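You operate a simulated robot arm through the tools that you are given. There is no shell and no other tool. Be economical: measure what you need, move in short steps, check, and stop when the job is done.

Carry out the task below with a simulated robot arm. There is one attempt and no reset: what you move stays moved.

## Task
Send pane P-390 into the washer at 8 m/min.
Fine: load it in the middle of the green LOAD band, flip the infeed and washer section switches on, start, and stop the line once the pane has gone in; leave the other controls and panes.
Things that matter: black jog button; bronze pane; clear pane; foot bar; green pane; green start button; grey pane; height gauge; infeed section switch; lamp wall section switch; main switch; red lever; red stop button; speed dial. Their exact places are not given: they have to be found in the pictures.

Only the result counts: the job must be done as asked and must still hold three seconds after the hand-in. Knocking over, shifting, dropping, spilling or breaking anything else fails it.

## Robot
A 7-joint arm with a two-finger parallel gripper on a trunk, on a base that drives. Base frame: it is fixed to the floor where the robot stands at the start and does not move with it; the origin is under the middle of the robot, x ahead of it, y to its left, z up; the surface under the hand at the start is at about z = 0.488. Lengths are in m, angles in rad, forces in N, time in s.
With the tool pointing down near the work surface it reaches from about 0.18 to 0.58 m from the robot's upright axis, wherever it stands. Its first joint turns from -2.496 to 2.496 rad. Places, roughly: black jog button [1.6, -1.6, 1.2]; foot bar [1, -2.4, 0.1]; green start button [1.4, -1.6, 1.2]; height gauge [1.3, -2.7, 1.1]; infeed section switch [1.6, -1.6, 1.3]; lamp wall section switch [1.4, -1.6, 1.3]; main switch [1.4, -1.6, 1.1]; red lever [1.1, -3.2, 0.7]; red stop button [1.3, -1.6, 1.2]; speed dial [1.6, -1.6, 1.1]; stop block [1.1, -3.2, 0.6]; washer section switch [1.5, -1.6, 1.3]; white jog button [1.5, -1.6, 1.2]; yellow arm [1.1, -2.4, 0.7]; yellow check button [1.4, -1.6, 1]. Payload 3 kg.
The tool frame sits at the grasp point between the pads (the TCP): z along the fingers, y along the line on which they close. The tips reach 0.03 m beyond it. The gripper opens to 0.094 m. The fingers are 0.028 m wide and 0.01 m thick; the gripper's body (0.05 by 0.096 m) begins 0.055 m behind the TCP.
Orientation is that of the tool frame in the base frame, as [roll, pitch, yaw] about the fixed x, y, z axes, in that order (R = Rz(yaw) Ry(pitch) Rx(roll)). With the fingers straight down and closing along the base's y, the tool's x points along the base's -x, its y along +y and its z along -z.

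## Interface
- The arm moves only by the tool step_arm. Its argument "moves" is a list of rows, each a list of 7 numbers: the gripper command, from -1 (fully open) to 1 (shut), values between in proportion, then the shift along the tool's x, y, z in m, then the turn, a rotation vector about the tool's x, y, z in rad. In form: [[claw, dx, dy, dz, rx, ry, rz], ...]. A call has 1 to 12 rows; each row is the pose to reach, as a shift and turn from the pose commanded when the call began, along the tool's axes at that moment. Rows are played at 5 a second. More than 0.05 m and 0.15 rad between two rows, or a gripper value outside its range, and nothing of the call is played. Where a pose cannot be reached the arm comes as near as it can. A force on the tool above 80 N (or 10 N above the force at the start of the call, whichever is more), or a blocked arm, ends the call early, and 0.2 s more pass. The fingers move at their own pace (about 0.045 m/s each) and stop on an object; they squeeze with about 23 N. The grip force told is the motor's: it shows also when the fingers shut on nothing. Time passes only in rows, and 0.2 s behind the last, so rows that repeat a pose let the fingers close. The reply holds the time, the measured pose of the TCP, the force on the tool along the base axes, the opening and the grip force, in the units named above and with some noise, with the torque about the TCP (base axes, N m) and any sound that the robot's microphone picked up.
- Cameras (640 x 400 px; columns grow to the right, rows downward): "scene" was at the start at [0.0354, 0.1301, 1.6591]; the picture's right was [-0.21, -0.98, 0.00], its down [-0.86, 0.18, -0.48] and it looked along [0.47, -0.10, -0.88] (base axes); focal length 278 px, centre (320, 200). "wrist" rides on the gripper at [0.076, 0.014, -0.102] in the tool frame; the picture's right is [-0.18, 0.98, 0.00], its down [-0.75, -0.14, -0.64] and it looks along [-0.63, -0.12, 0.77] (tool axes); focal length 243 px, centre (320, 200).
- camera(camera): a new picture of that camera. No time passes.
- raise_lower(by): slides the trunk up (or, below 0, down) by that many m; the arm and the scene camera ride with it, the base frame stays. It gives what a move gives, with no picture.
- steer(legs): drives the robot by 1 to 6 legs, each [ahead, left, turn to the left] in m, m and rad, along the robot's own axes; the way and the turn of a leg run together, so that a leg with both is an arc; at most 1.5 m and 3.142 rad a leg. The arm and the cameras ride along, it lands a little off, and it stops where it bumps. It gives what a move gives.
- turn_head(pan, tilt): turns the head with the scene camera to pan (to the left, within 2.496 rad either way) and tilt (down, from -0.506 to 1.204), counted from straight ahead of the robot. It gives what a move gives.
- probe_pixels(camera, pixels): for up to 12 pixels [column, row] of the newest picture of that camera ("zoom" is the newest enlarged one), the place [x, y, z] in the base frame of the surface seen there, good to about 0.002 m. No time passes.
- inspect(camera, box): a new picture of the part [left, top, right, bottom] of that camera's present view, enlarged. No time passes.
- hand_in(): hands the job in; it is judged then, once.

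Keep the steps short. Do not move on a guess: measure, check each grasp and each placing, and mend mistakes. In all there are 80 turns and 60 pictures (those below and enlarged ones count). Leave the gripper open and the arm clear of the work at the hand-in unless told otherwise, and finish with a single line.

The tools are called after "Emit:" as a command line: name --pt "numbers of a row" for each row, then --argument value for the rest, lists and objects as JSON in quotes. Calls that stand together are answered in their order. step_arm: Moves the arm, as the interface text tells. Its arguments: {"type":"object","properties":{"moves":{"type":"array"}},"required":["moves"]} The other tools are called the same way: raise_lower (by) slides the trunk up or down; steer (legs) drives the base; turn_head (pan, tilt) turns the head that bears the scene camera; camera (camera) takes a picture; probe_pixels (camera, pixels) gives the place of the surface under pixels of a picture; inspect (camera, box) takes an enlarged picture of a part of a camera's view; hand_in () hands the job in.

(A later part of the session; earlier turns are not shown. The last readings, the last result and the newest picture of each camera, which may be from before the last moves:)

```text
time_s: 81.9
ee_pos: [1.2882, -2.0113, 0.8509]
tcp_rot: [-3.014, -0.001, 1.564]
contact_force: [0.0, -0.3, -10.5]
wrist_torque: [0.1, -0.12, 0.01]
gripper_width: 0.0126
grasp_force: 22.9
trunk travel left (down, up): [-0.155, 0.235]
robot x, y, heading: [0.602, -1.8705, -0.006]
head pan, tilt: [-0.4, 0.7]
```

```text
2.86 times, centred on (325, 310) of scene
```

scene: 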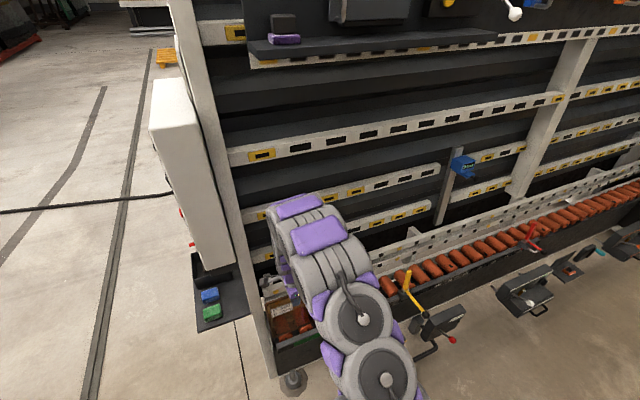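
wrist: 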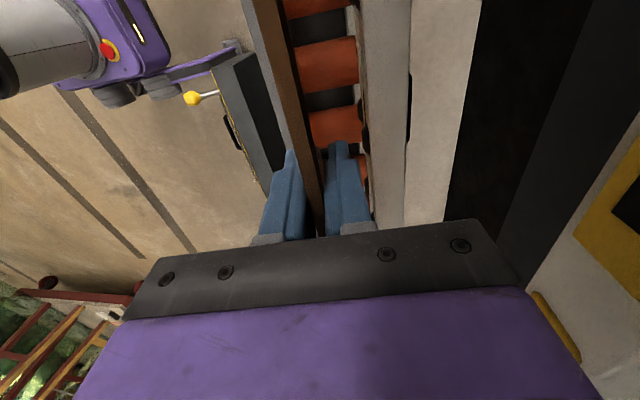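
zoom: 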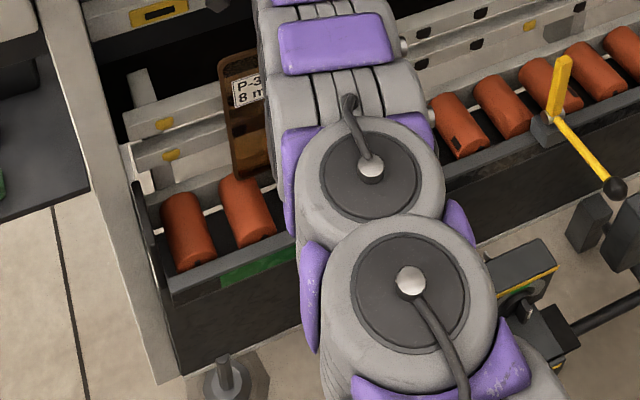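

The pane stands over the rollers, ahead of the rails. Probe its left edge and bottom.

Emit:
probe_pixels --camera "zoom" --pixels '[[235, 172], [224, 80], [265, 168], [250, 174], [222, 62], [230, 130], [240, 190], [248, 120]]'

Emit:
step_arm --pt "1 0 0.0003 0.002 0 0 0" --pt "1 0 0.0005 0.004 0 0 0" --pt "1 0 0.0005 0.004 0 0 0"

```text
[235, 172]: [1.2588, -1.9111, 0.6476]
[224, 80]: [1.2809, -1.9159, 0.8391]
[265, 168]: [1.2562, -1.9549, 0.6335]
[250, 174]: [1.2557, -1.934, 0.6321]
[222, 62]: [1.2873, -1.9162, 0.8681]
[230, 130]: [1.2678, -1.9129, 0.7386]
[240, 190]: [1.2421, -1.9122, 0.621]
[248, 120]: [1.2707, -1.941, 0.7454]
```

```text
time_s: 82.7
ee_pos: [1.2887, -2.0108, 0.8472]
tcp_rot: [-3.016, -0.002, 1.567]
contact_force: [0.7, 0.4, -5.2]
wrist_torque: [0.46, -0.1, 0.01]
gripper_width: 0.0125
grasp_force: 23.2
trunk travel left (down, up): [-0.155, 0.235]
robot x, y, heading: [0.6022, -1.8704, -0.007]
head pan, tilt: [-0.4, 0.7]
```

Contact: force fell to 5 N. Lower 2 mm more, then open slowly.

Emit:
step_arm --pt "1 0 0.0002 0.0015 0 0 0" --pt "1 0 0.0004 0.003 0 0 0" --pt "1 0 0.0004 0.003 0 0 0"

```text
time_s: 83.5
ee_pos: [1.2892, -2.0107, 0.845]
tcp_rot: [-3.017, -0.001, 1.566]
contact_force: [1.7, -1.2, 14.3]
wrist_torque: [0.09, 0.26, 0.54]
gripper_width: 0.0126
grasp_force: 22.9
trunk travel left (down, up): [-0.155, 0.235]
robot x, y, heading: [0.6025, -1.8716, 0.001]
head pan, tilt: [-0.4, 0.7]
```

Fully seated on the rollers. Open slowly so the back finger guides the pane onto the rails.

Emit:
step_arm --pt "0.75 0 0 -0.0015 0 0 0" --pt "0.66 0 0 -0.0015 0 0 0" --pt "0.58 0 0 -0.0015 0 0 0" --pt "0.5 0 0 -0.0015 0 0 0" --pt "0.4 0 0 -0.0015 0 0 0" --pt "0.3 0 0 -0.0015 0 0 0" --pt "0.2 0 0 -0.0015 0 0 0" --pt "0.2 0 0 -0.0015 0 0 0"

Emit:
camera --camera "wrist"

```text
time_s: 85.3
ee_pos: [1.2896, -2.01, 0.846]
tcp_rot: [-3.014, -0.002, 1.565]
contact_force: [-0.1, 0.7, -0.1]
wrist_torque: [0.02, 0.0, 0.02]
gripper_width: 0.0375
grasp_force: 0.1
trunk travel left (down, up): [-0.155, 0.235]
robot x, y, heading: [0.5976, -1.8707, 0.001]
head pan, tilt: [-0.4, 0.7]
```

```text
27 pictures are left
```

wrist: 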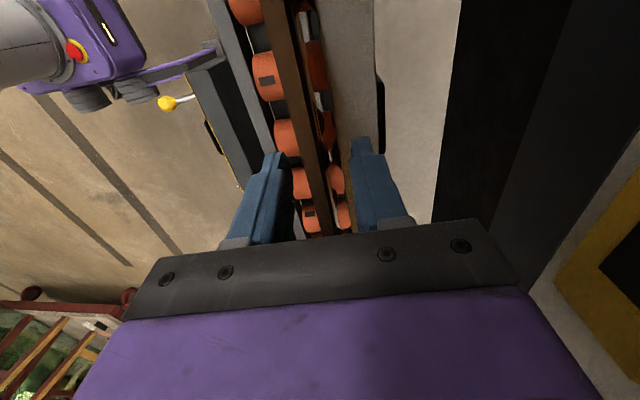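

Pane is free. I check its pose.

Emit:
probe_pixels --camera "wrist" --pixels '[[268, 15], [285, 60], [300, 110], [313, 160], [278, 15], [322, 215], [380, 60], [400, 60]]'

```text
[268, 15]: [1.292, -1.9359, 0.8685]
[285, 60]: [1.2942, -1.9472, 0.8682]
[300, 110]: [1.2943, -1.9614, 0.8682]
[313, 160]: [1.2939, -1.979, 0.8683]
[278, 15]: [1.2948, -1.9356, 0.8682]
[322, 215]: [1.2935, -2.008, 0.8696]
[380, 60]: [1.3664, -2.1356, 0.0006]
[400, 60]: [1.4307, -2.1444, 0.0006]
```

Pane leans stably (top x≈1.294, z≈0.868). Withdraw upward along the fingers, then back toward the robot.

Emit:
step_arm --pt "0.2 0 0 -0.02 0 0 0" --pt "0.2 0 0 -0.045 0 0 0" --pt "0.2 0 -0.003 -0.07 0 0 0" --pt "0.2 0 -0.015 -0.1 0 0 0" --pt "0.2 0 -0.045 -0.12 -0.05 0 0" --pt "0.2 0 -0.09 -0.13 -0.127 0 0" --pt "0.2 0 -0.13 -0.13 -0.127 0 0" --pt "-0.5 0 -0.17 -0.13 -0.127 0 0" --pt "-1 0 -0.2 -0.13 -0.127 0 0"

Emit:
camera --camera "scene"

```text
time_s: 87.3
ee_pos: [1.1048, -2.0093, 0.9994]
tcp_rot: [3.137, 0.0, 1.563]
contact_force: [0.2, -0.5, -0.1]
wrist_torque: [-0.01, -0.02, 0.0]
gripper_width: 0.0891
grasp_force: 0.0
trunk travel left (down, up): [-0.155, 0.235]
robot x, y, heading: [0.6036, -1.8785, 0.002]
head pan, tilt: [-0.4, 0.7]
```

```text
26 pictures are left
```

scene: 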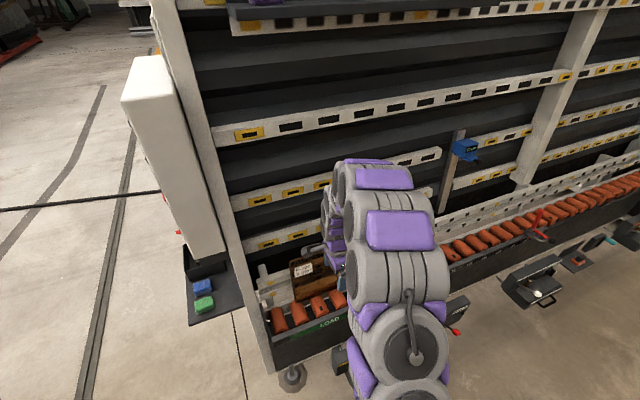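

Back off and look at the pane.

Emit:
steer --legs '[[-0.35, 0, 0], [0, 0.9, 0]]'

Emit:
turn_head --pan -0.8 --tilt 0.55

Emit:
camera --camera "scene"

```text
time_s: 93.9
ee_pos: [0.7537, -1.1071, 0.999]
tcp_rot: [-3.14, -0.006, 1.568]
contact_force: [-0.5, 0.2, -0.6]
wrist_torque: [0.03, 0.0, 0.01]
gripper_width: 0.094
grasp_force: 0.1
trunk travel left (down, up): [-0.155, 0.235]
robot x, y, heading: [0.2516, -0.9654, 0.001]
head pan, tilt: [-0.4, 0.7]
```

```text
time_s: 94.8
ee_pos: [0.7518, -1.1059, 1.0]
tcp_rot: [3.139, 0.0, 1.568]
contact_force: [-0.4, 0.4, -0.2]
wrist_torque: [0.0, 0.05, 0.0]
gripper_width: 0.0942
grasp_force: 0.1
trunk travel left (down, up): [-0.155, 0.235]
robot x, y, heading: [0.2467, -0.9738, 0.006]
head pan, tilt: [-0.799, 0.55]
```

```text
25 pictures are left
```

scene: 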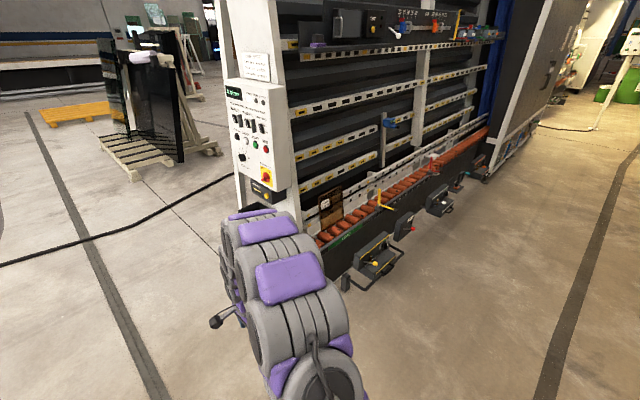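

Emit:
inspect --camera "scene" --box '[300, 170, 396, 260]'

Emit:
probe_pixels --camera "zoom" --pixels '[[126, 170], [128, 225], [268, 110], [262, 150], [180, 150], [140, 240]]'

Emit:
inspect --camera "scene" --box '[215, 75, 290, 205]'

```text
4.44 times, centred on (348, 215) of scene
```

zoom: 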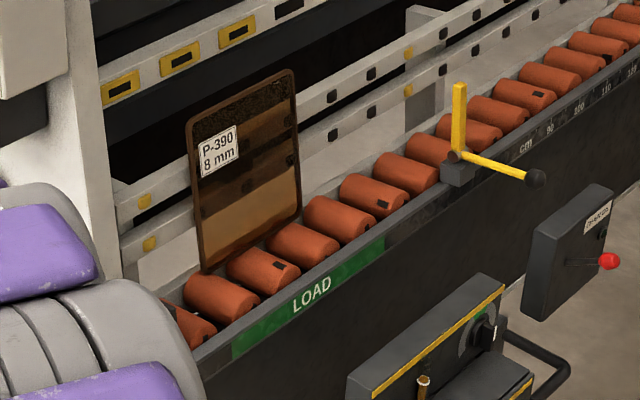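

```text
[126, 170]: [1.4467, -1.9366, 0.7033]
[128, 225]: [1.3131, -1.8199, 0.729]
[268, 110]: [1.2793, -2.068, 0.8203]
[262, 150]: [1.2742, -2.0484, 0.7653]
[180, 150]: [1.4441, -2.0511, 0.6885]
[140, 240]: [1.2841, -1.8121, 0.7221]
```

```text
3.08 times, centred on (252, 140) of scene
```

zoom: 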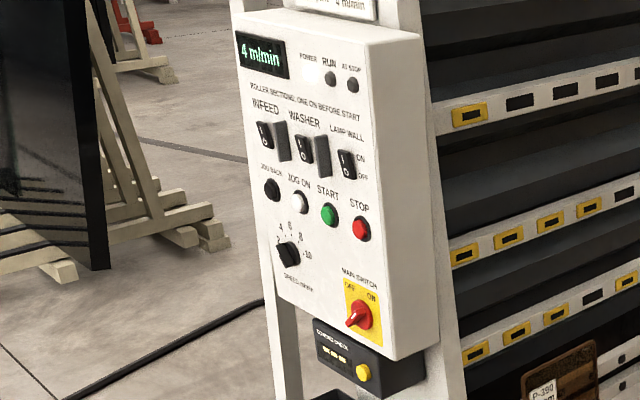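

Pane is well placed (y -1.913 to -2.123, centre ≈ -2.018). Now go in front of the panel, facing -y, at a distance.

Emit:
steer --legs '[[0, 0, -1.577], [-0.3, 0, 0], [0, 1.22, 0]]'

Emit:
turn_head --pan 0.0 --tilt 0.45

Emit:
camera --camera "scene"

```text
time_s: 106.4
ee_pos: [1.32, -1.1676, 0.9991]
tcp_rot: [3.14, -0.004, 0.003]
contact_force: [-0.9, -0.3, 0.4]
wrist_torque: [0.02, -0.03, 0.02]
gripper_width: 0.0942
grasp_force: 0.1
trunk travel left (down, up): [-0.155, 0.235]
robot x, y, heading: [1.4545, -0.6637, -1.559]
head pan, tilt: [-0.799, 0.55]
```

```text
time_s: 107.5
ee_pos: [1.3223, -1.1671, 0.9989]
tcp_rot: [3.14, -0.003, 0.002]
contact_force: [0.4, -0.8, 0.0]
wrist_torque: [0.01, 0.0, 0.0]
gripper_width: 0.0941
grasp_force: 0.0
trunk travel left (down, up): [-0.155, 0.235]
robot x, y, heading: [1.4529, -0.6634, -1.561]
head pan, tilt: [0.0, 0.45]
```

```text
22 pictures are left
```

scene: 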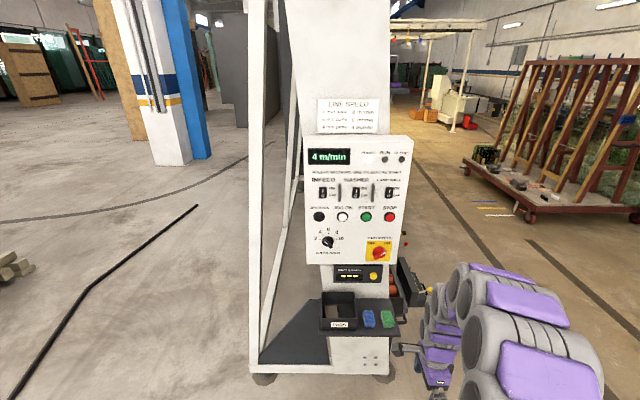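

Emit:
inspect --camera "scene" --box '[300, 130, 412, 290]'

Emit:
inspect --camera "scene" --box '[302, 168, 412, 238]'

Emit:
probe_pixels --camera "scene" --pixels '[[323, 192], [356, 192], [390, 192], [320, 216], [343, 216], [366, 216], [390, 216], [327, 242], [327, 228], [379, 252], [339, 192], [350, 330]]'

```text
2.50 times, centred on (356, 210) of scene
```

zoom: 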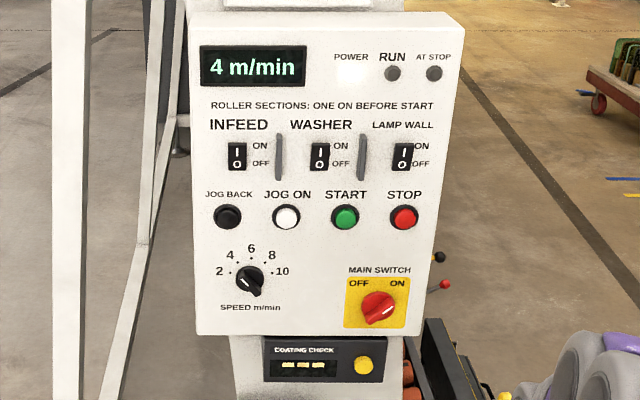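

```text
5.71 times, centred on (357, 203) of scene
```

zoom: 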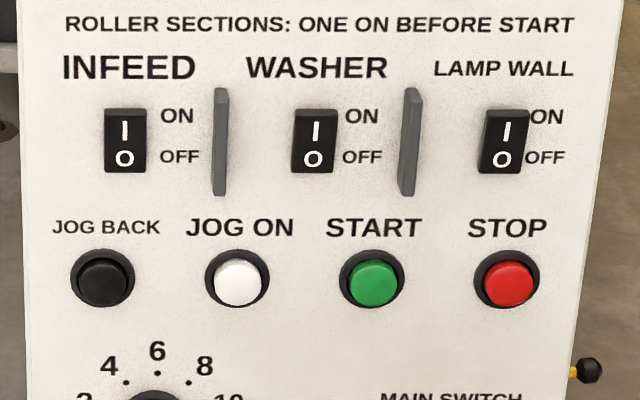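

```text
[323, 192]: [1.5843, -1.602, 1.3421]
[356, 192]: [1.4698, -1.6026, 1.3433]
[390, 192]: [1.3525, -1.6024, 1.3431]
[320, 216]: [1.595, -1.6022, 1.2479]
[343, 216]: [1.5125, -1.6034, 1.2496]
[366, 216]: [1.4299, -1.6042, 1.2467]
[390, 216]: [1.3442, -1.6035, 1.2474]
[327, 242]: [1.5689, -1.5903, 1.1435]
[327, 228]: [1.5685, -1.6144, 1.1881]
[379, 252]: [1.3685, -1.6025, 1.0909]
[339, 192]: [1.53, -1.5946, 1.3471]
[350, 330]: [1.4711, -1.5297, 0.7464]
```

Panel positions measured. All sections look OFF. Now raise the trunk and swing the tool to point forward (−y), moving it a little ahead.

Emit:
raise_lower --by 0.15

Emit:
step_arm --pt "-1 0.01 0.012 0 -0.143 0 0" --pt "-1 0.02 0.024 0 -0.286 0 0" --pt "-1 0.03 0.036 0 -0.429 0 0" --pt "-1 0.04 0.048 0 -0.571 0 0" --pt "-1 0.05 0.06 0 -0.714 0 0" --pt "-1 0.06 0.072 0 -0.857 0 0" --pt "-1 0.07 0.084 0 -1.0 0 0" --pt "-1 0.08 0.096 0 -1.143 0 0" --pt "-1 0.09 0.108 0 -1.286 0 0" --pt "-1 0.1 0.12 0 -1.429 0 0" --pt "-1 0.1 0.13 0 -1.571 0 0"

Emit:
inspect --camera "scene" --box '[300, 130, 412, 290]'

```text
time_s: 109.3
ee_pos: [1.3219, -1.1666, 1.1494]
tcp_rot: [3.138, -0.002, 0.003]
contact_force: [0.4, 0.2, 0.6]
wrist_torque: [0.03, 0.0, -0.01]
gripper_width: 0.094
grasp_force: 0.0
trunk travel left (down, up): [-0.305, 0.085]
robot x, y, heading: [1.4559, -0.6642, -1.558]
head pan, tilt: [0.0, 0.45]
```

```text
time_s: 111.7
ee_pos: [1.423, -1.296, 1.1519]
tcp_rot: [1.566, -0.002, 0.002]
contact_force: [-0.4, 0.2, 0.3]
wrist_torque: [0.0, -0.02, 0.01]
gripper_width: 0.0939
grasp_force: 0.0
trunk travel left (down, up): [-0.305, 0.085]
robot x, y, heading: [1.4534, -0.6606, -1.566]
head pan, tilt: [0.0, 0.45]
```

```text
2.50 times, centred on (356, 210) of scene
```

zoom: 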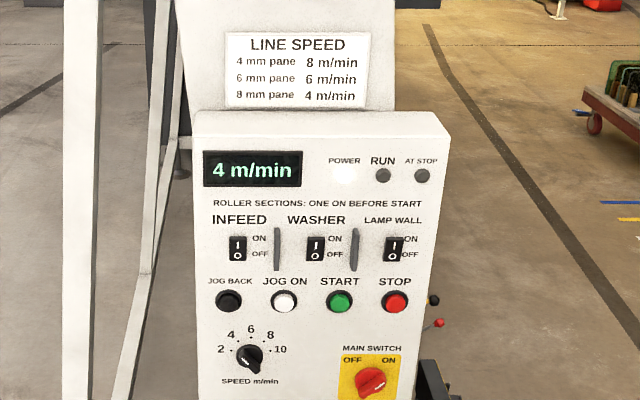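

The arm reached it. Zoom the dial to see its pointer and grip shape.

Emit:
inspect --camera "scene" --box '[310, 256, 346, 286]'

Emit:
probe_pixels --camera "zoom" --pixels '[[320, 200], [260, 150], [380, 250], [320, 270], [250, 230], [390, 180], [300, 160], [360, 240]]'

Emit:
camera --camera "wrist"

```text
13.33 times, centred on (328, 271) of scene
```

zoom: 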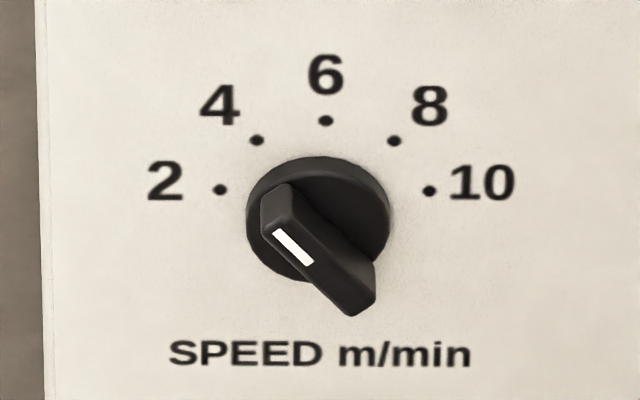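

```text
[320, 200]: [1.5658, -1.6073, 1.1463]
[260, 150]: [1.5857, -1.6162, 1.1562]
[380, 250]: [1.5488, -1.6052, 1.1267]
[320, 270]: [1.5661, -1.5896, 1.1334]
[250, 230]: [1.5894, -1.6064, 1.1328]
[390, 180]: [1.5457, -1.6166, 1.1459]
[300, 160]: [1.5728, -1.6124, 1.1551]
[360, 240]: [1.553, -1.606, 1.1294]
```

```text
17 pictures are left
```

wrist: 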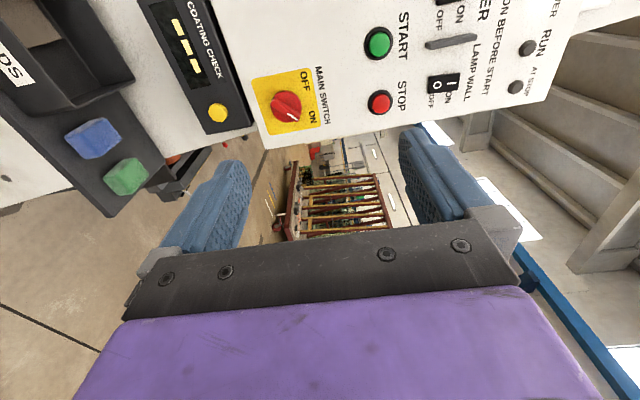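

Dial: axis ≈ (1.568, 1.134), handle pointing to 4 (≈54° up-left), protruding to y≈-1.59. Marks are ≈36° apart, so 4→8 is ≈72° clockwise. Drive 0.2 closer, then align the fingers across the handle.

Emit:
steer --legs '[[0.2, 0, 0]]'

Emit:
step_arm --pt "0.1 0.03 -0.003 0 0 0 0.13" --pt "0.1 0.06 -0.006 0 0 0 0.26" --pt "0.1 0.09 -0.01 0 0 0 0.4" --pt "0.1 0.12 -0.015 0 0 0 0.54" --pt "0.1 0.145 -0.018 0 0 0 0.68" --pt "0.1 0.145 -0.018 0 0 0 0.81" --pt "0.1 0.145 -0.018 0 0 0 0.942" --pt "0.1 0.145 -0.018 0 0 0 0.942"

Emit:
camera --camera "wrist"

```text
time_s: 113.2
ee_pos: [1.4238, -1.4957, 1.1514]
tcp_rot: [1.568, -0.001, 0.002]
contact_force: [0.1, 0.2, 0.4]
wrist_torque: [0.01, -0.01, 0.06]
gripper_width: 0.0939
grasp_force: 0.1
trunk travel left (down, up): [-0.305, 0.085]
robot x, y, heading: [1.4567, -0.8629, -1.563]
head pan, tilt: [0.0, 0.45]
```

```text
time_s: 115.0
ee_pos: [1.5699, -1.4923, 1.1341]
tcp_rot: [1.563, -0.945, 0.007]
contact_force: [0.0, -0.3, 0.1]
wrist_torque: [-0.01, 0.02, 0.0]
gripper_width: 0.0424
grasp_force: 0.1
trunk travel left (down, up): [-0.305, 0.085]
robot x, y, heading: [1.4569, -0.8609, -1.568]
head pan, tilt: [0.0, 0.45]
```

```text
16 pictures are left
```

wrist: 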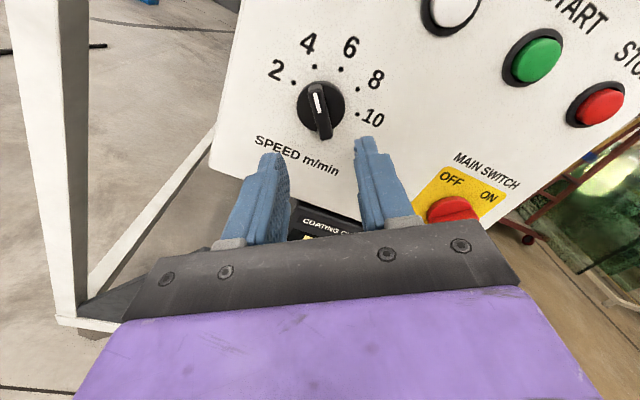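

The handle is aligned between the fingers. Probe its ends to centre exactly.

Emit:
probe_pixels --camera "wrist" --pixels '[[316, 87], [319, 98], [322, 120], [325, 133], [300, 103], [343, 100], [314, 66], [340, 69], [357, 86], [358, 114], [292, 82], [324, 112]]'

```text
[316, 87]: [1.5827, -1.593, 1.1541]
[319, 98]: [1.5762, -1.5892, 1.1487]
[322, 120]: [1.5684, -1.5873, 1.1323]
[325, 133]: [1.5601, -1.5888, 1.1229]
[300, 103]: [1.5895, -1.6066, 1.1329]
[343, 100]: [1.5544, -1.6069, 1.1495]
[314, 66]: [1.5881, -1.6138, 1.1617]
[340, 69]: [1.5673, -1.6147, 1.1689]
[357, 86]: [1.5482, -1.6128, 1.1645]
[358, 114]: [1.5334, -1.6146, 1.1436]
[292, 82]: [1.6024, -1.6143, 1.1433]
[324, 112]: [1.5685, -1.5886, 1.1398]
```

Axis at (1.568, 1.133). Advance so tips stop ~3 mm before the disc.

Emit:
step_arm --pt "0.1 -0.002 0.001 0.03 0 0 0" --pt "0.1 -0.002 0.001 0.06 0 0 0" --pt "0.1 -0.002 0.001 0.078 0 0 0" --pt "0.1 -0.002 0.001 0.078 0 0 0"

Emit:
step_arm --pt "0.5 0 0 0 0 0 0" --pt "1 0 0 0 0 0 0" --pt "1 0 0 0 0 0 0" --pt "1 0 0 0 0 0 0"

```text
time_s: 116.0
ee_pos: [1.5693, -1.57, 1.1329]
tcp_rot: [1.564, -0.943, 0.007]
contact_force: [-0.1, -0.2, -0.2]
wrist_torque: [0.0, -0.02, -0.01]
gripper_width: 0.0422
grasp_force: 0.0
trunk travel left (down, up): [-0.305, 0.085]
robot x, y, heading: [1.4558, -0.8617, -1.558]
head pan, tilt: [0.0, 0.45]
```

```text
time_s: 117.0
ee_pos: [1.5682, -1.5696, 1.1333]
tcp_rot: [1.564, -0.943, 0.007]
contact_force: [1.3, -0.3, -1.9]
wrist_torque: [-0.24, 0.05, 0.24]
gripper_width: 0.0117
grasp_force: 44.8
trunk travel left (down, up): [-0.305, 0.085]
robot x, y, heading: [1.4571, -0.862, -1.56]
head pan, tilt: [0.0, 0.45]
```

Handle gripped (11.7 mm). Turn clockwise 72°.

Emit:
step_arm --pt "1 0 0 0 0 0 0.126" --pt "1 0 0 0 0 0 0.251" --pt "1 0 0 0 0 0 0.377" --pt "1 0 0 0 0 0 0.503" --pt "1 0 0 0 0 0 0.628" --pt "1 0 0 0 0 0 0.754" --pt "1 0 0 0 0 0 0.88" --pt "1 0 0 0 0 0 1.006" --pt "1 0 0 0 0 0 1.131" --pt "1 0 0 0 0 0 1.257" --pt "1 0 0 0 0 0 1.257"

Emit:
inspect --camera "scene" --box '[290, 200, 410, 330]'

```text
time_s: 119.5
ee_pos: [1.5551, -1.5026, 1.1851]
tcp_rot: [-1.565, -0.942, 3.14]
contact_force: [0.0, 0.3, -0.1]
wrist_torque: [-0.02, -0.01, 0.01]
gripper_width: 0.0
grasp_force: 32.9
out of reach, approached as far as the arm can: row 7, 8, 9, 10, 11
trunk travel left (down, up): [-0.305, 0.085]
robot x, y, heading: [1.4582, -0.8615, -1.562]
head pan, tilt: [0.0, 0.45]
```

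```text
3.08 times, centred on (350, 265) of scene
```

zoom: 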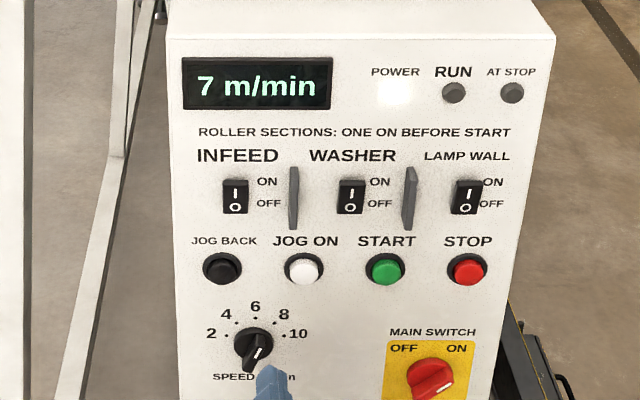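

The wrist neared its limit and slipped off; display reads 7 m/min. I'll back off, swing the wrist the other way round (180° flip), and turn the last step from there.

Emit:
step_arm --pt "1 0 0 -0.045 0 0 0" --pt "0.1 0 0 -0.08 0 0 -0.14" --pt "0.1 0 0 -0.08 0 0 -0.28" --pt "0.1 0 0 -0.08 0 0 -0.42" --pt "0.1 0 0 -0.08 0 0 -0.56" --pt "0.1 0 0 -0.08 0 0 -0.7" --pt "0.1 0 0 -0.08 0 0 -0.84" --pt "0.1 0 0 -0.08 0 0 -0.98" --pt "0.1 0 0 -0.08 0 0 -1.12" --pt "0.1 0 0 -0.08 0 0 -1.257"

Emit:
step_arm --pt "0.1 0 0 0 0 0 -0.14" --pt "0.1 0 0 0 0 0 -0.28" --pt "0.1 0 0 0 0 0 -0.42" --pt "0.1 0 0 0 0 0 -0.56" --pt "0.1 0 0 0 0 0 -0.7" --pt "0.1 0 0 0 0 0 -0.84" --pt "0.1 0 0 0 0 0 -0.942"

```text
time_s: 121.7
ee_pos: [1.5609, -1.4434, 1.1538]
tcp_rot: [1.553, -1.123, 0.019]
contact_force: [-1.6, -0.6, 0.1]
wrist_torque: [-0.01, 0.02, 0.01]
gripper_width: 0.0427
grasp_force: 0.1
out of reach, approached as far as the arm can: row 1, 2, 3, 4, 5, 6, 7, 8, 9, 10
trunk travel left (down, up): [-0.305, 0.085]
robot x, y, heading: [1.4577, -0.8585, -1.563]
head pan, tilt: [0.0, 0.45]
```

```text
time_s: 123.2
ee_pos: [1.5605, -1.4446, 1.1524]
tcp_rot: [1.563, -0.178, 0.005]
contact_force: [-0.4, 0.3, -0.1]
wrist_torque: [0.02, 0.0, 0.0]
gripper_width: 0.0425
grasp_force: 0.1
trunk travel left (down, up): [-0.305, 0.085]
robot x, y, heading: [1.4576, -0.8592, -1.562]
head pan, tilt: [0.0, 0.45]
```

Emit:
step_arm --pt "0.1 0 0 0 0 0 -0.144" --pt "0.1 0 0 0 0 0 -0.287" --pt "0.1 0 0 0 0 0 -0.43" --pt "0.1 0 0 0 0 0 -0.574" --pt "0.1 0 0 0 0 0 -0.717" --pt "0.1 0 0 0 0 0 -0.861" --pt "0.1 0 0 0 0 0 -1.004" --pt "0.1 0 0 0 0 0 -1.148" --pt "0.1 0 0 0 0 0 -1.292" --pt "0.1 0 0 0 0 0 -1.435" --pt "0.1 0 0 0 0 0 -1.435"

```text
time_s: 125.7
ee_pos: [1.5596, -1.4451, 1.1526]
tcp_rot: [1.543, 1.255, -0.025]
contact_force: [-0.2, -0.2, 0.7]
wrist_torque: [0.0, 0.03, -0.01]
gripper_width: 0.0424
grasp_force: 0.0
trunk travel left (down, up): [-0.305, 0.085]
robot x, y, heading: [1.4556, -0.8627, -1.569]
head pan, tilt: [0.0, 0.45]
```

Reached. Centre on the axis, advance to the dial, and grip.

Emit:
step_arm --pt "0.1 0.0212 0.0019 0.0 0 0 0" --pt "0.1 0.0212 0.0019 0.04 0 0 0" --pt "0.1 0.0212 0.0019 0.08 0 0 0" --pt "0.1 0.0212 0.0019 0.11 0 0 0" --pt "0.1 0.0212 0.0019 0.125 0 0 0" --pt "0.1 0.0212 0.0019 0.125 0 0 0"

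Emit:
step_arm --pt "0.5 0 0 0 0 0 0" --pt "1 0 0 0 0 0 0" --pt "1 0 0 0 0 0 0" --pt "1 0 0 0 0 0 0"

```text
time_s: 127.0
ee_pos: [1.5671, -1.5699, 1.1344]
tcp_rot: [1.546, 1.256, -0.022]
contact_force: [-0.2, -0.3, 0.2]
wrist_torque: [-0.02, 0.01, 0.02]
gripper_width: 0.0423
grasp_force: 0.0
trunk travel left (down, up): [-0.305, 0.085]
robot x, y, heading: [1.4574, -0.8594, -1.562]
head pan, tilt: [0.0, 0.45]
```

```text
time_s: 128.1
ee_pos: [1.5701, -1.568, 1.1351]
tcp_rot: [1.541, 1.254, -0.024]
contact_force: [7.2, -2.2, 3.6]
wrist_torque: [-0.1, 0.02, 0.0]
gripper_width: 0.0123
grasp_force: 45.1
trunk travel left (down, up): [-0.305, 0.085]
robot x, y, heading: [1.4559, -0.8626, -1.56]
head pan, tilt: [0.0, 0.45]
```

Gripped. Turn 18° clockwise and read the display.

Emit:
step_arm --pt "1 0 0 0 0 0 0.1" --pt "1 0 0 0 0 0 0.2" --pt "1 0 0 0 0 0 0.3" --pt "1 0 0 0 0 0 0.32" --pt "1 0 0 0 0 0 0.32"

Emit:
inspect --camera "scene" --box '[290, 200, 410, 330]'

```text
time_s: 129.2
ee_pos: [1.5703, -1.5698, 1.1347]
tcp_rot: [1.554, 0.935, -0.011]
contact_force: [12.1, -0.6, 4.0]
wrist_torque: [-0.8, -0.01, -0.46]
gripper_width: 0.0116
grasp_force: 45.4
trunk travel left (down, up): [-0.305, 0.085]
robot x, y, heading: [1.4552, -0.8613, -1.558]
head pan, tilt: [0.0, 0.45]
```

```text
3.08 times, centred on (350, 265) of scene
```

zoom: 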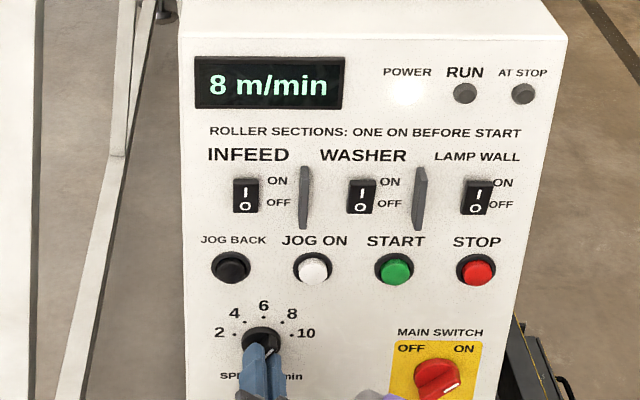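

Display reads 8 m/min. Release and back off, then turn the fingers back upright and close them.

Emit:
step_arm --pt "0.5 0 0 0 0 0 0" --pt "0.1 0 0 0 0 0 0" --pt "0.1 0 0 0 0 0 0" --pt "0.1 0 0 -0.04 0 0 0" --pt "0.1 0 0 -0.08 0 0 0" --pt "1 0 0 -0.1 0 0 0.14" --pt "1 0 0 -0.1 0 0 0.28" --pt "1 0 0 -0.1 0 0 0.42" --pt "1 0 0 -0.1 0 0 0.56" --pt "1 0 0 -0.1 0 0 0.7" --pt "1 0 0 -0.1 0 0 0.84" --pt "1 0 0 -0.1 0 0 0.935"

```text
time_s: 131.8
ee_pos: [1.568, -1.4704, 1.1326]
tcp_rot: [1.563, -0.002, 0.002]
contact_force: [-0.3, -0.5, 0.0]
wrist_torque: [-0.03, 0.0, 0.0]
gripper_width: 0.0001
grasp_force: 22.5
trunk travel left (down, up): [-0.305, 0.085]
robot x, y, heading: [1.4559, -0.8644, -1.563]
head pan, tilt: [0.0, 0.45]
```

Now move up to in front of the INFEED rocker's upper half (target x 1.584, z 1.352).

Emit:
step_arm --pt "1 0.005 0.045 0 0 0 0" --pt "1 0.01 0.09 0 0 0 0" --pt "1 0.016 0.135 0 0 0 0" --pt "1 0.016 0.18 0 0 0 0" --pt "1 0.016 0.219 0.0 0 0 0" --pt "1 0.016 0.219 0.0 0 0 0"

Emit:
inspect --camera "wrist" --box '[120, 0, 520, 250]'

```text
time_s: 133.2
ee_pos: [1.5861, -1.4858, 1.2621]
tcp_rot: [1.563, -0.001, 0.002]
contact_force: [0.8, 1.0, -0.8]
wrist_torque: [0.0, -0.02, -0.03]
gripper_width: 0.0
grasp_force: 22.7
out of reach, approached as far as the arm can: row 2, 3, 4, 5, 6
trunk travel left (down, up): [-0.305, 0.085]
robot x, y, heading: [1.453, -0.8629, -1.563]
head pan, tilt: [0.0, 0.45]
```

```text
1.60 times, centred on (320, 125) of wrist
```

zoom: 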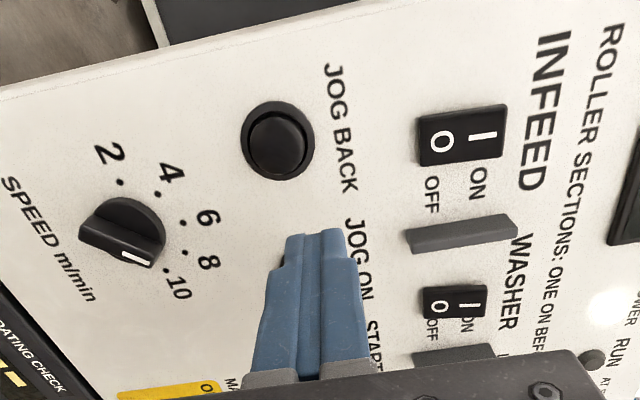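

Out of reach that high. I probe the rockers/buttons now, then pull back, raise the trunk and drive nearer.

Emit:
probe_pixels --camera "zoom" --pixels '[[480, 132], [440, 142], [462, 130], [498, 130], [423, 145], [470, 300], [432, 302], [452, 300], [278, 140], [460, 235], [440, 115]]'

Emit:
step_arm --pt "1 0 0 -0.045 0 0 0" --pt "1 0 0 -0.09 0 0 0" --pt "1 0 0 -0.13 0 0 0" --pt "1 0 0 -0.13 0 0 0"

Emit:
raise_lower --by 0.08

Emit:
steer --legs '[[0.12, 0, 0]]'

```text
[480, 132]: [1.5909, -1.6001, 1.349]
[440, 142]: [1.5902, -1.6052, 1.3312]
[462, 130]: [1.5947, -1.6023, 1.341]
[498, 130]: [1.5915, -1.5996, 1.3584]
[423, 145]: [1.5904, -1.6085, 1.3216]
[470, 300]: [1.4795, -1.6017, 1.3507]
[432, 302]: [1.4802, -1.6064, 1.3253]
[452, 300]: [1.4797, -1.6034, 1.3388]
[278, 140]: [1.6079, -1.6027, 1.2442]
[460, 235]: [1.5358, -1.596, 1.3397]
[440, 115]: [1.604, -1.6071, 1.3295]
```

```text
time_s: 134.2
ee_pos: [1.5856, -1.4851, 1.2615]
tcp_rot: [1.56, -0.001, 0.001]
contact_force: [0.5, 0.9, 0.6]
wrist_torque: [0.0, 0.0, 0.02]
gripper_width: 0.0002
grasp_force: 22.8
out of reach, approached as far as the arm can: row 1, 2, 3, 4
trunk travel left (down, up): [-0.305, 0.085]
robot x, y, heading: [1.4555, -0.8654, -1.567]
head pan, tilt: [0.0, 0.45]
```

```text
time_s: 135.4
ee_pos: [1.586, -1.4857, 1.3421]
tcp_rot: [1.563, 0.0, 0.002]
contact_force: [0.7, 0.0, -0.2]
wrist_torque: [-0.02, 0.0, 0.01]
gripper_width: 0.0
grasp_force: 22.3
trunk travel left (down, up): [-0.385, 0.005]
robot x, y, heading: [1.4526, -0.8636, -1.565]
head pan, tilt: [0.0, 0.45]
```

```text
time_s: 136.7
ee_pos: [1.5853, -1.5746, 1.3419]
tcp_rot: [1.572, 0.0, 0.021]
contact_force: [-16.6, 86.2, 17.6]
wrist_torque: [-0.56, -0.61, -1.24]
gripper_width: 0.0003
grasp_force: 22.8
trunk travel left (down, up): [-0.385, 0.005]
robot x, y, heading: [1.4529, -0.9659, -1.558]
head pan, tilt: [0.0, 0.45]
stopped in leg 1: the force on the tool passed its limit at 105 N (the readings are from after the stop); the commanded pose is now the measured one
```

The arm had not retracted, so the drive pressed the tips onto the panel at the INFEED rocker. Back the base off straight away and look.

Emit:
steer --legs '[[-0.06, 0, 0]]'

Emit:
inspect --camera "wrist" --box '[120, 0, 520, 250]'

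```text
time_s: 137.6
ee_pos: [1.5775, -1.5323, 1.3331]
tcp_rot: [1.588, -0.01, 0.005]
contact_force: [0.9, 0.3, -0.3]
wrist_torque: [0.0, 0.01, 0.06]
gripper_width: 0.0001
grasp_force: 23.5
trunk travel left (down, up): [-0.385, 0.005]
robot x, y, heading: [1.4525, -0.9065, -1.563]
head pan, tilt: [0.0, 0.45]
```

```text
1.60 times, centred on (320, 125) of wrist
```

zoom: 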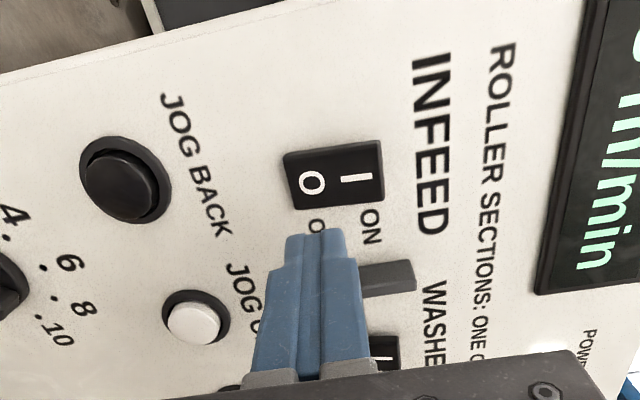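

Emit:
probe_pixels --camera "zoom" --pixels '[[355, 178], [375, 175], [312, 183], [292, 185], [330, 148], [335, 200], [383, 148], [285, 160]]'

Emit:
step_arm --pt "1 0 0 -0.02 0 0 0" --pt "1 0 0.01 -0.02 0 0 0" --pt "1 0 0.02 -0.02 0 0 0" --pt "1 0 0.02 -0.02 0 0 0"

```text
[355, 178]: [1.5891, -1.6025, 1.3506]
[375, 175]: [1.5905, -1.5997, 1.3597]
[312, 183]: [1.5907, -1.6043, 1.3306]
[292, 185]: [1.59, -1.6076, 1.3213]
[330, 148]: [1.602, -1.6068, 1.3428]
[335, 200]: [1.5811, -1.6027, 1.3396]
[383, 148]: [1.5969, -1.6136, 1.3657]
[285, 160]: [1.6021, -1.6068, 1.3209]
```

```text
time_s: 138.6
ee_pos: [1.587, -1.5277, 1.3376]
tcp_rot: [1.584, -0.004, 0.005]
contact_force: [0.5, 1.1, 0.0]
wrist_torque: [-0.04, -0.01, 0.06]
gripper_width: 0.0
grasp_force: 23.3
out of reach, approached as far as the arm can: row 1, 2, 3, 4
trunk travel left (down, up): [-0.385, 0.005]
robot x, y, heading: [1.4507, -0.9065, -1.564]
head pan, tilt: [0.0, 0.45]
```

Still OFF (top half protrudes): rocker centre (1.591, 1.340), I-half at z≈1.355. The height limit seems to ease with more extension: back the base 0.12 and reach further out and up.

Emit:
steer --legs '[[-0.12, 0, 0]]'

Emit:
step_arm --pt "1 0 0 0.03 0 0 0" --pt "1 0 0 0.06 0 0 0" --pt "1 0 0.01 0.08 0 0 0" --pt "1 0 0.018 0.08 0 0 0" --pt "1 0 0.018 0.08 0 0 0"

```text
time_s: 139.9
ee_pos: [1.5967, -1.4072, 1.3355]
tcp_rot: [1.585, 0.0, 0.008]
contact_force: [0.5, 0.2, 0.8]
wrist_torque: [0.0, 0.03, -0.04]
gripper_width: 0.0003
grasp_force: 23.2
trunk travel left (down, up): [-0.385, 0.005]
robot x, y, heading: [1.4545, -0.7894, -1.563]
head pan, tilt: [0.0, 0.45]
```

```text
time_s: 141.1
ee_pos: [1.5928, -1.4848, 1.3543]
tcp_rot: [1.586, -0.004, 0.007]
contact_force: [-0.7, -0.2, -0.4]
wrist_torque: [-0.01, 0.02, 0.02]
gripper_width: 0.0
grasp_force: 23.7
trunk travel left (down, up): [-0.385, 0.005]
robot x, y, heading: [1.4542, -0.7855, -1.562]
head pan, tilt: [0.0, 0.45]
```

That works. Drive 0.06 ahead (tips to y≈-1.575), then press with the arm in small steps.

Emit:
steer --legs '[[0.06, 0, 0]]'

Emit:
step_arm --pt "1 0 0 0.015 0 0 0" --pt "1 0 0 0.025 0 0 0" --pt "1 0 0 0.03 0 0 0" --pt "1 0 0 0.034 0 0 0" --pt "1 0 0 0.037 0 0 0"

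```text
time_s: 142.0
ee_pos: [1.5914, -1.5458, 1.3538]
tcp_rot: [1.585, -0.004, 0.008]
contact_force: [-0.4, -0.3, -0.2]
wrist_torque: [-0.02, -0.01, 0.03]
gripper_width: 0.0
grasp_force: 23.0
trunk travel left (down, up): [-0.385, 0.005]
robot x, y, heading: [1.4557, -0.8466, -1.56]
head pan, tilt: [0.0, 0.45]
```

```text
time_s: 143.2
ee_pos: [1.595, -1.5734, 1.3565]
tcp_rot: [1.584, -0.004, 0.009]
contact_force: [-2.2, 27.1, 1.2]
wrist_torque: [0.22, 0.04, -0.22]
gripper_width: 0.0002
grasp_force: 22.6
trunk travel left (down, up): [-0.385, 0.005]
robot x, y, heading: [1.4526, -0.8453, -1.558]
head pan, tilt: [0.0, 0.45]
```

Pressed with 27 N. Retract and check.

Emit:
step_arm --pt "1 0 0 -0.02 0 0 0" --pt "1 0 0 -0.045 0 0 0" --pt "1 0 0 -0.045 0 0 0"

Emit:
inspect --camera "wrist" --box '[120, 0, 520, 250]'

```text
time_s: 144.0
ee_pos: [1.5931, -1.537, 1.3543]
tcp_rot: [1.585, -0.004, 0.006]
contact_force: [0.5, -0.8, -0.2]
wrist_torque: [-0.03, 0.0, -0.03]
gripper_width: 0.0002
grasp_force: 22.8
trunk travel left (down, up): [-0.385, 0.005]
robot x, y, heading: [1.4473, -0.8447, -1.565]
head pan, tilt: [0.0, 0.45]
```

```text
1.60 times, centred on (320, 125) of wrist
```

zoom: 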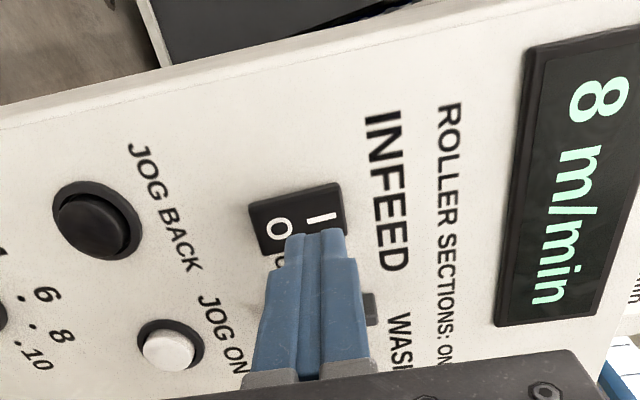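

Emit:
probe_pixels --camera "zoom" --pixels '[[325, 205], [338, 200], [280, 215], [262, 222], [265, 245], [320, 222], [255, 210]]'

```text
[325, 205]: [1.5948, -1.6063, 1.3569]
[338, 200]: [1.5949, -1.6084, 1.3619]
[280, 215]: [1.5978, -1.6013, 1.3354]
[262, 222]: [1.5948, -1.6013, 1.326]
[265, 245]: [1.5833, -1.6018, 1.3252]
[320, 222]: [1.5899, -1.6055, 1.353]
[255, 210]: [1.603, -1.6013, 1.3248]
```

INFEED is ON (top half now recessed). Shift to WASHER (x 1.480), tips stay clear of the fins, then press.

Emit:
step_arm --pt "1 -0.01 0 -0.015 0 0 0" --pt "1 -0.045 0 -0.015 0 0 0" --pt "1 -0.08 0 -0.015 0 0 0" --pt "1 -0.114 0 -0.015 0 0 0" --pt "1 -0.114 0 -0.015 0 0 0" --pt "1 -0.114 0 -0.015 0 0 0"

```text
time_s: 145.4
ee_pos: [1.4798, -1.5219, 1.3544]
tcp_rot: [1.583, -0.003, 0.007]
contact_force: [-0.1, -0.2, 0.0]
wrist_torque: [-0.01, 0.05, -0.02]
gripper_width: 0.0
grasp_force: 22.6
trunk travel left (down, up): [-0.385, 0.005]
robot x, y, heading: [1.4524, -0.8456, -1.564]
head pan, tilt: [0.0, 0.45]
```

Emit:
step_arm --pt "1 0 0 0.025 0 0 0" --pt "1 0 0 0.04 0 0 0" --pt "1 0 0 0.048 0 0 0" --pt "1 0 0 0.052 0 0 0" --pt "1 0 0 0.055 0 0 0"

Emit:
step_arm --pt "1 0 0 -0.02 0 0 0" --pt "1 0 0 -0.055 0 0 0" --pt "1 0 0 -0.055 0 0 0"

Emit:
inspect --camera "wrist" --box '[120, 0, 520, 250]'

```text
time_s: 146.6
ee_pos: [1.4791, -1.574, 1.3554]
tcp_rot: [1.583, -0.003, 0.006]
contact_force: [-1.3, 11.2, 3.1]
wrist_torque: [0.08, 0.06, -0.13]
gripper_width: 0.0
grasp_force: 23.4
trunk travel left (down, up): [-0.385, 0.005]
robot x, y, heading: [1.4529, -0.8446, -1.559]
head pan, tilt: [0.0, 0.45]
```

```text
time_s: 147.4
ee_pos: [1.4775, -1.5233, 1.354]
tcp_rot: [1.585, -0.003, 0.008]
contact_force: [-1.0, -0.8, 0.1]
wrist_torque: [-0.02, -0.02, -0.03]
gripper_width: 0.0
grasp_force: 22.7
trunk travel left (down, up): [-0.385, 0.005]
robot x, y, heading: [1.4518, -0.845, -1.568]
head pan, tilt: [0.0, 0.45]
```

```text
1.60 times, centred on (320, 125) of wrist
```

zoom: 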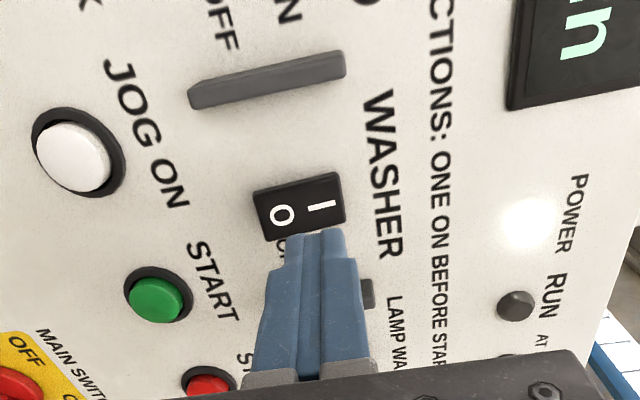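

Emit:
probe_pixels --camera "zoom" --pixels '[[325, 200], [337, 195], [283, 212], [265, 218], [158, 298], [205, 382], [150, 290]]'

```text
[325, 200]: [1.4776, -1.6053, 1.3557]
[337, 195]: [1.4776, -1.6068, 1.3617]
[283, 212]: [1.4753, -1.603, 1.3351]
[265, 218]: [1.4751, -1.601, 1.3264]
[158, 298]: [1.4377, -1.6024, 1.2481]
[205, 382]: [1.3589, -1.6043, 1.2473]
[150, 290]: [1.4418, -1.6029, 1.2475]
```

Both sections ON. Move to START (1.440, 1.248).

Emit:
step_arm --pt "1 -0.01 -0.035 0 0 0 0" --pt "1 -0.025 -0.07 0 0 0 0" --pt "1 -0.038 -0.106 0 0 0 0" --pt "1 -0.038 -0.106 0 0 0 0" --pt "1 -0.038 -0.106 0.0 0 0 0"

Emit:
inspect --camera "wrist" --box '[120, 0, 520, 250]'

```text
time_s: 148.6
ee_pos: [1.4413, -1.5192, 1.249]
tcp_rot: [1.585, -0.005, 0.008]
contact_force: [-0.3, 0.2, 0.6]
wrist_torque: [0.0, 0.0, 0.04]
gripper_width: 0.0
grasp_force: 22.8
trunk travel left (down, up): [-0.385, 0.005]
robot x, y, heading: [1.4542, -0.8492, -1.564]
head pan, tilt: [0.0, 0.45]
```

```text
1.60 times, centred on (320, 125) of wrist
```

zoom: 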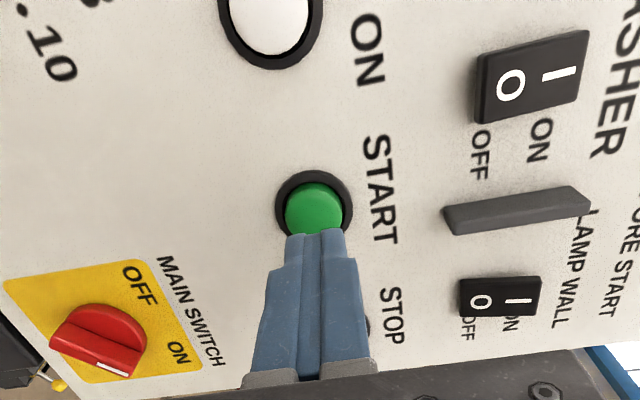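

Aligned. From here the column hides the conveyor, so I first shift the base 0.25 right (x≈1.2) keeping the arm reaching left, so I can watch the pane while standing ready to press STOP.

Emit:
steer --legs '[[0, -0.25, 0]]'

Emit:
step_arm --pt "1 0.045 0 0 0 0 0" --pt "1 0.09 0 0 0 0 0" --pt "1 0.135 0 0 0 0 0" --pt "1 0.18 0 0 0 0 0" --pt "1 0.22 0 0 0 0 0" --pt "1 0.248 0 0 0 0 0" --pt "1 0.248 0 0 0 0 0"

Emit:
turn_head --pan 0.12 --tilt 0.3

Emit:
camera --camera "scene"

```text
time_s: 150.4
ee_pos: [1.1976, -1.5212, 1.2482]
tcp_rot: [1.584, 0.001, 0.007]
contact_force: [0.0, -0.6, -0.3]
wrist_torque: [0.0, 0.03, -0.01]
gripper_width: 0.0
grasp_force: 22.5
trunk travel left (down, up): [-0.385, 0.005]
robot x, y, heading: [1.2069, -0.8434, -1.564]
head pan, tilt: [0.0, 0.45]
```

```text
time_s: 152.0
ee_pos: [1.4451, -1.5186, 1.249]
tcp_rot: [1.582, -0.002, 0.008]
contact_force: [-0.9, 0.0, -0.3]
wrist_torque: [0.01, -0.02, 0.01]
gripper_width: 0.0
grasp_force: 21.8
trunk travel left (down, up): [-0.385, 0.005]
robot x, y, heading: [1.2049, -0.8459, -1.561]
head pan, tilt: [0.0, 0.45]
```

```text
time_s: 152.7
ee_pos: [1.447, -1.5175, 1.2495]
tcp_rot: [1.583, 0.0, 0.008]
contact_force: [0.1, 0.2, 0.0]
wrist_torque: [-0.03, -0.01, -0.01]
gripper_width: 0.0
grasp_force: 22.6
trunk travel left (down, up): [-0.385, 0.005]
robot x, y, heading: [1.2072, -0.8466, -1.561]
head pan, tilt: [0.12, 0.3]
```

```text
8 pictures are left
```

scene: 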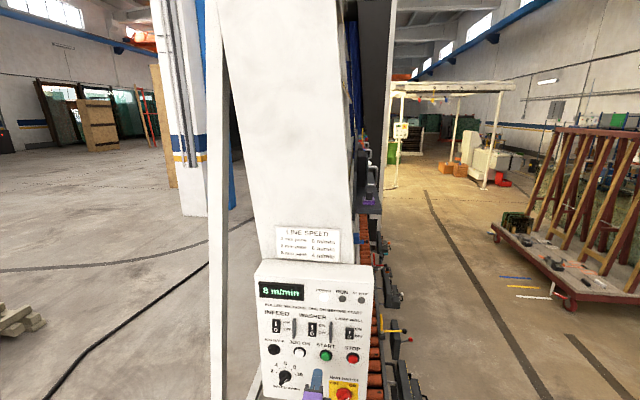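

Switches and the 8 m/min display are right. Press START now, retract and shift in front of STOP.

Emit:
step_arm --pt "1 -0.005 0 0.03 0 0 0" --pt "1 -0.005 0 0.05 0 0 0" --pt "1 -0.005 0 0.058 0 0 0" --pt "1 -0.005 0 0.063 0 0 0" --pt "1 -0.005 0 0.066 0 0 0"

Emit:
step_arm --pt "1 0 0 -0.03 0 0 0" --pt "1 0 0 -0.066 0 0 0" --pt "1 -0.042 0 -0.066 0 0 0" --pt "1 -0.083 0 -0.066 0 0 0"

Emit:
inspect --camera "scene" --box '[230, 240, 440, 390]'

```text
time_s: 153.9
ee_pos: [1.4447, -1.5803, 1.2491]
tcp_rot: [1.583, 0.002, 0.011]
contact_force: [2.2, 17.6, -3.2]
wrist_torque: [0.06, 0.02, -0.09]
gripper_width: 0.0
grasp_force: 23.3
trunk travel left (down, up): [-0.385, 0.005]
robot x, y, heading: [1.2068, -0.8492, -1.56]
head pan, tilt: [0.12, 0.3]
heard: click
```

```text
time_s: 154.9
ee_pos: [1.3553, -1.517, 1.25]
tcp_rot: [1.581, -0.001, 0.008]
contact_force: [-0.6, -0.2, -0.5]
wrist_torque: [-0.02, -0.01, 0.02]
gripper_width: 0.0001
grasp_force: 22.4
trunk travel left (down, up): [-0.385, 0.005]
robot x, y, heading: [1.2056, -0.8494, -1.563]
head pan, tilt: [0.12, 0.3]
```

```text
2.67 times, centred on (335, 315) of scene
```

zoom: 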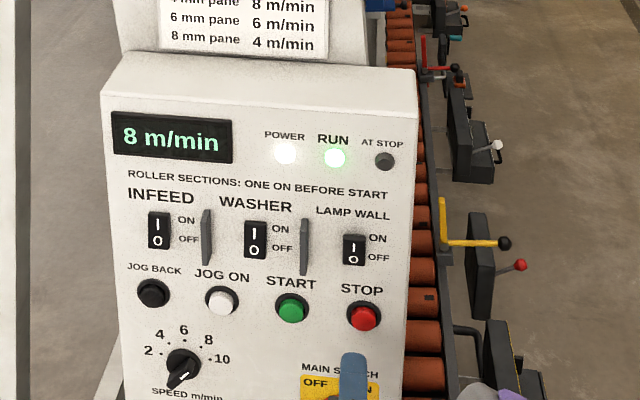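

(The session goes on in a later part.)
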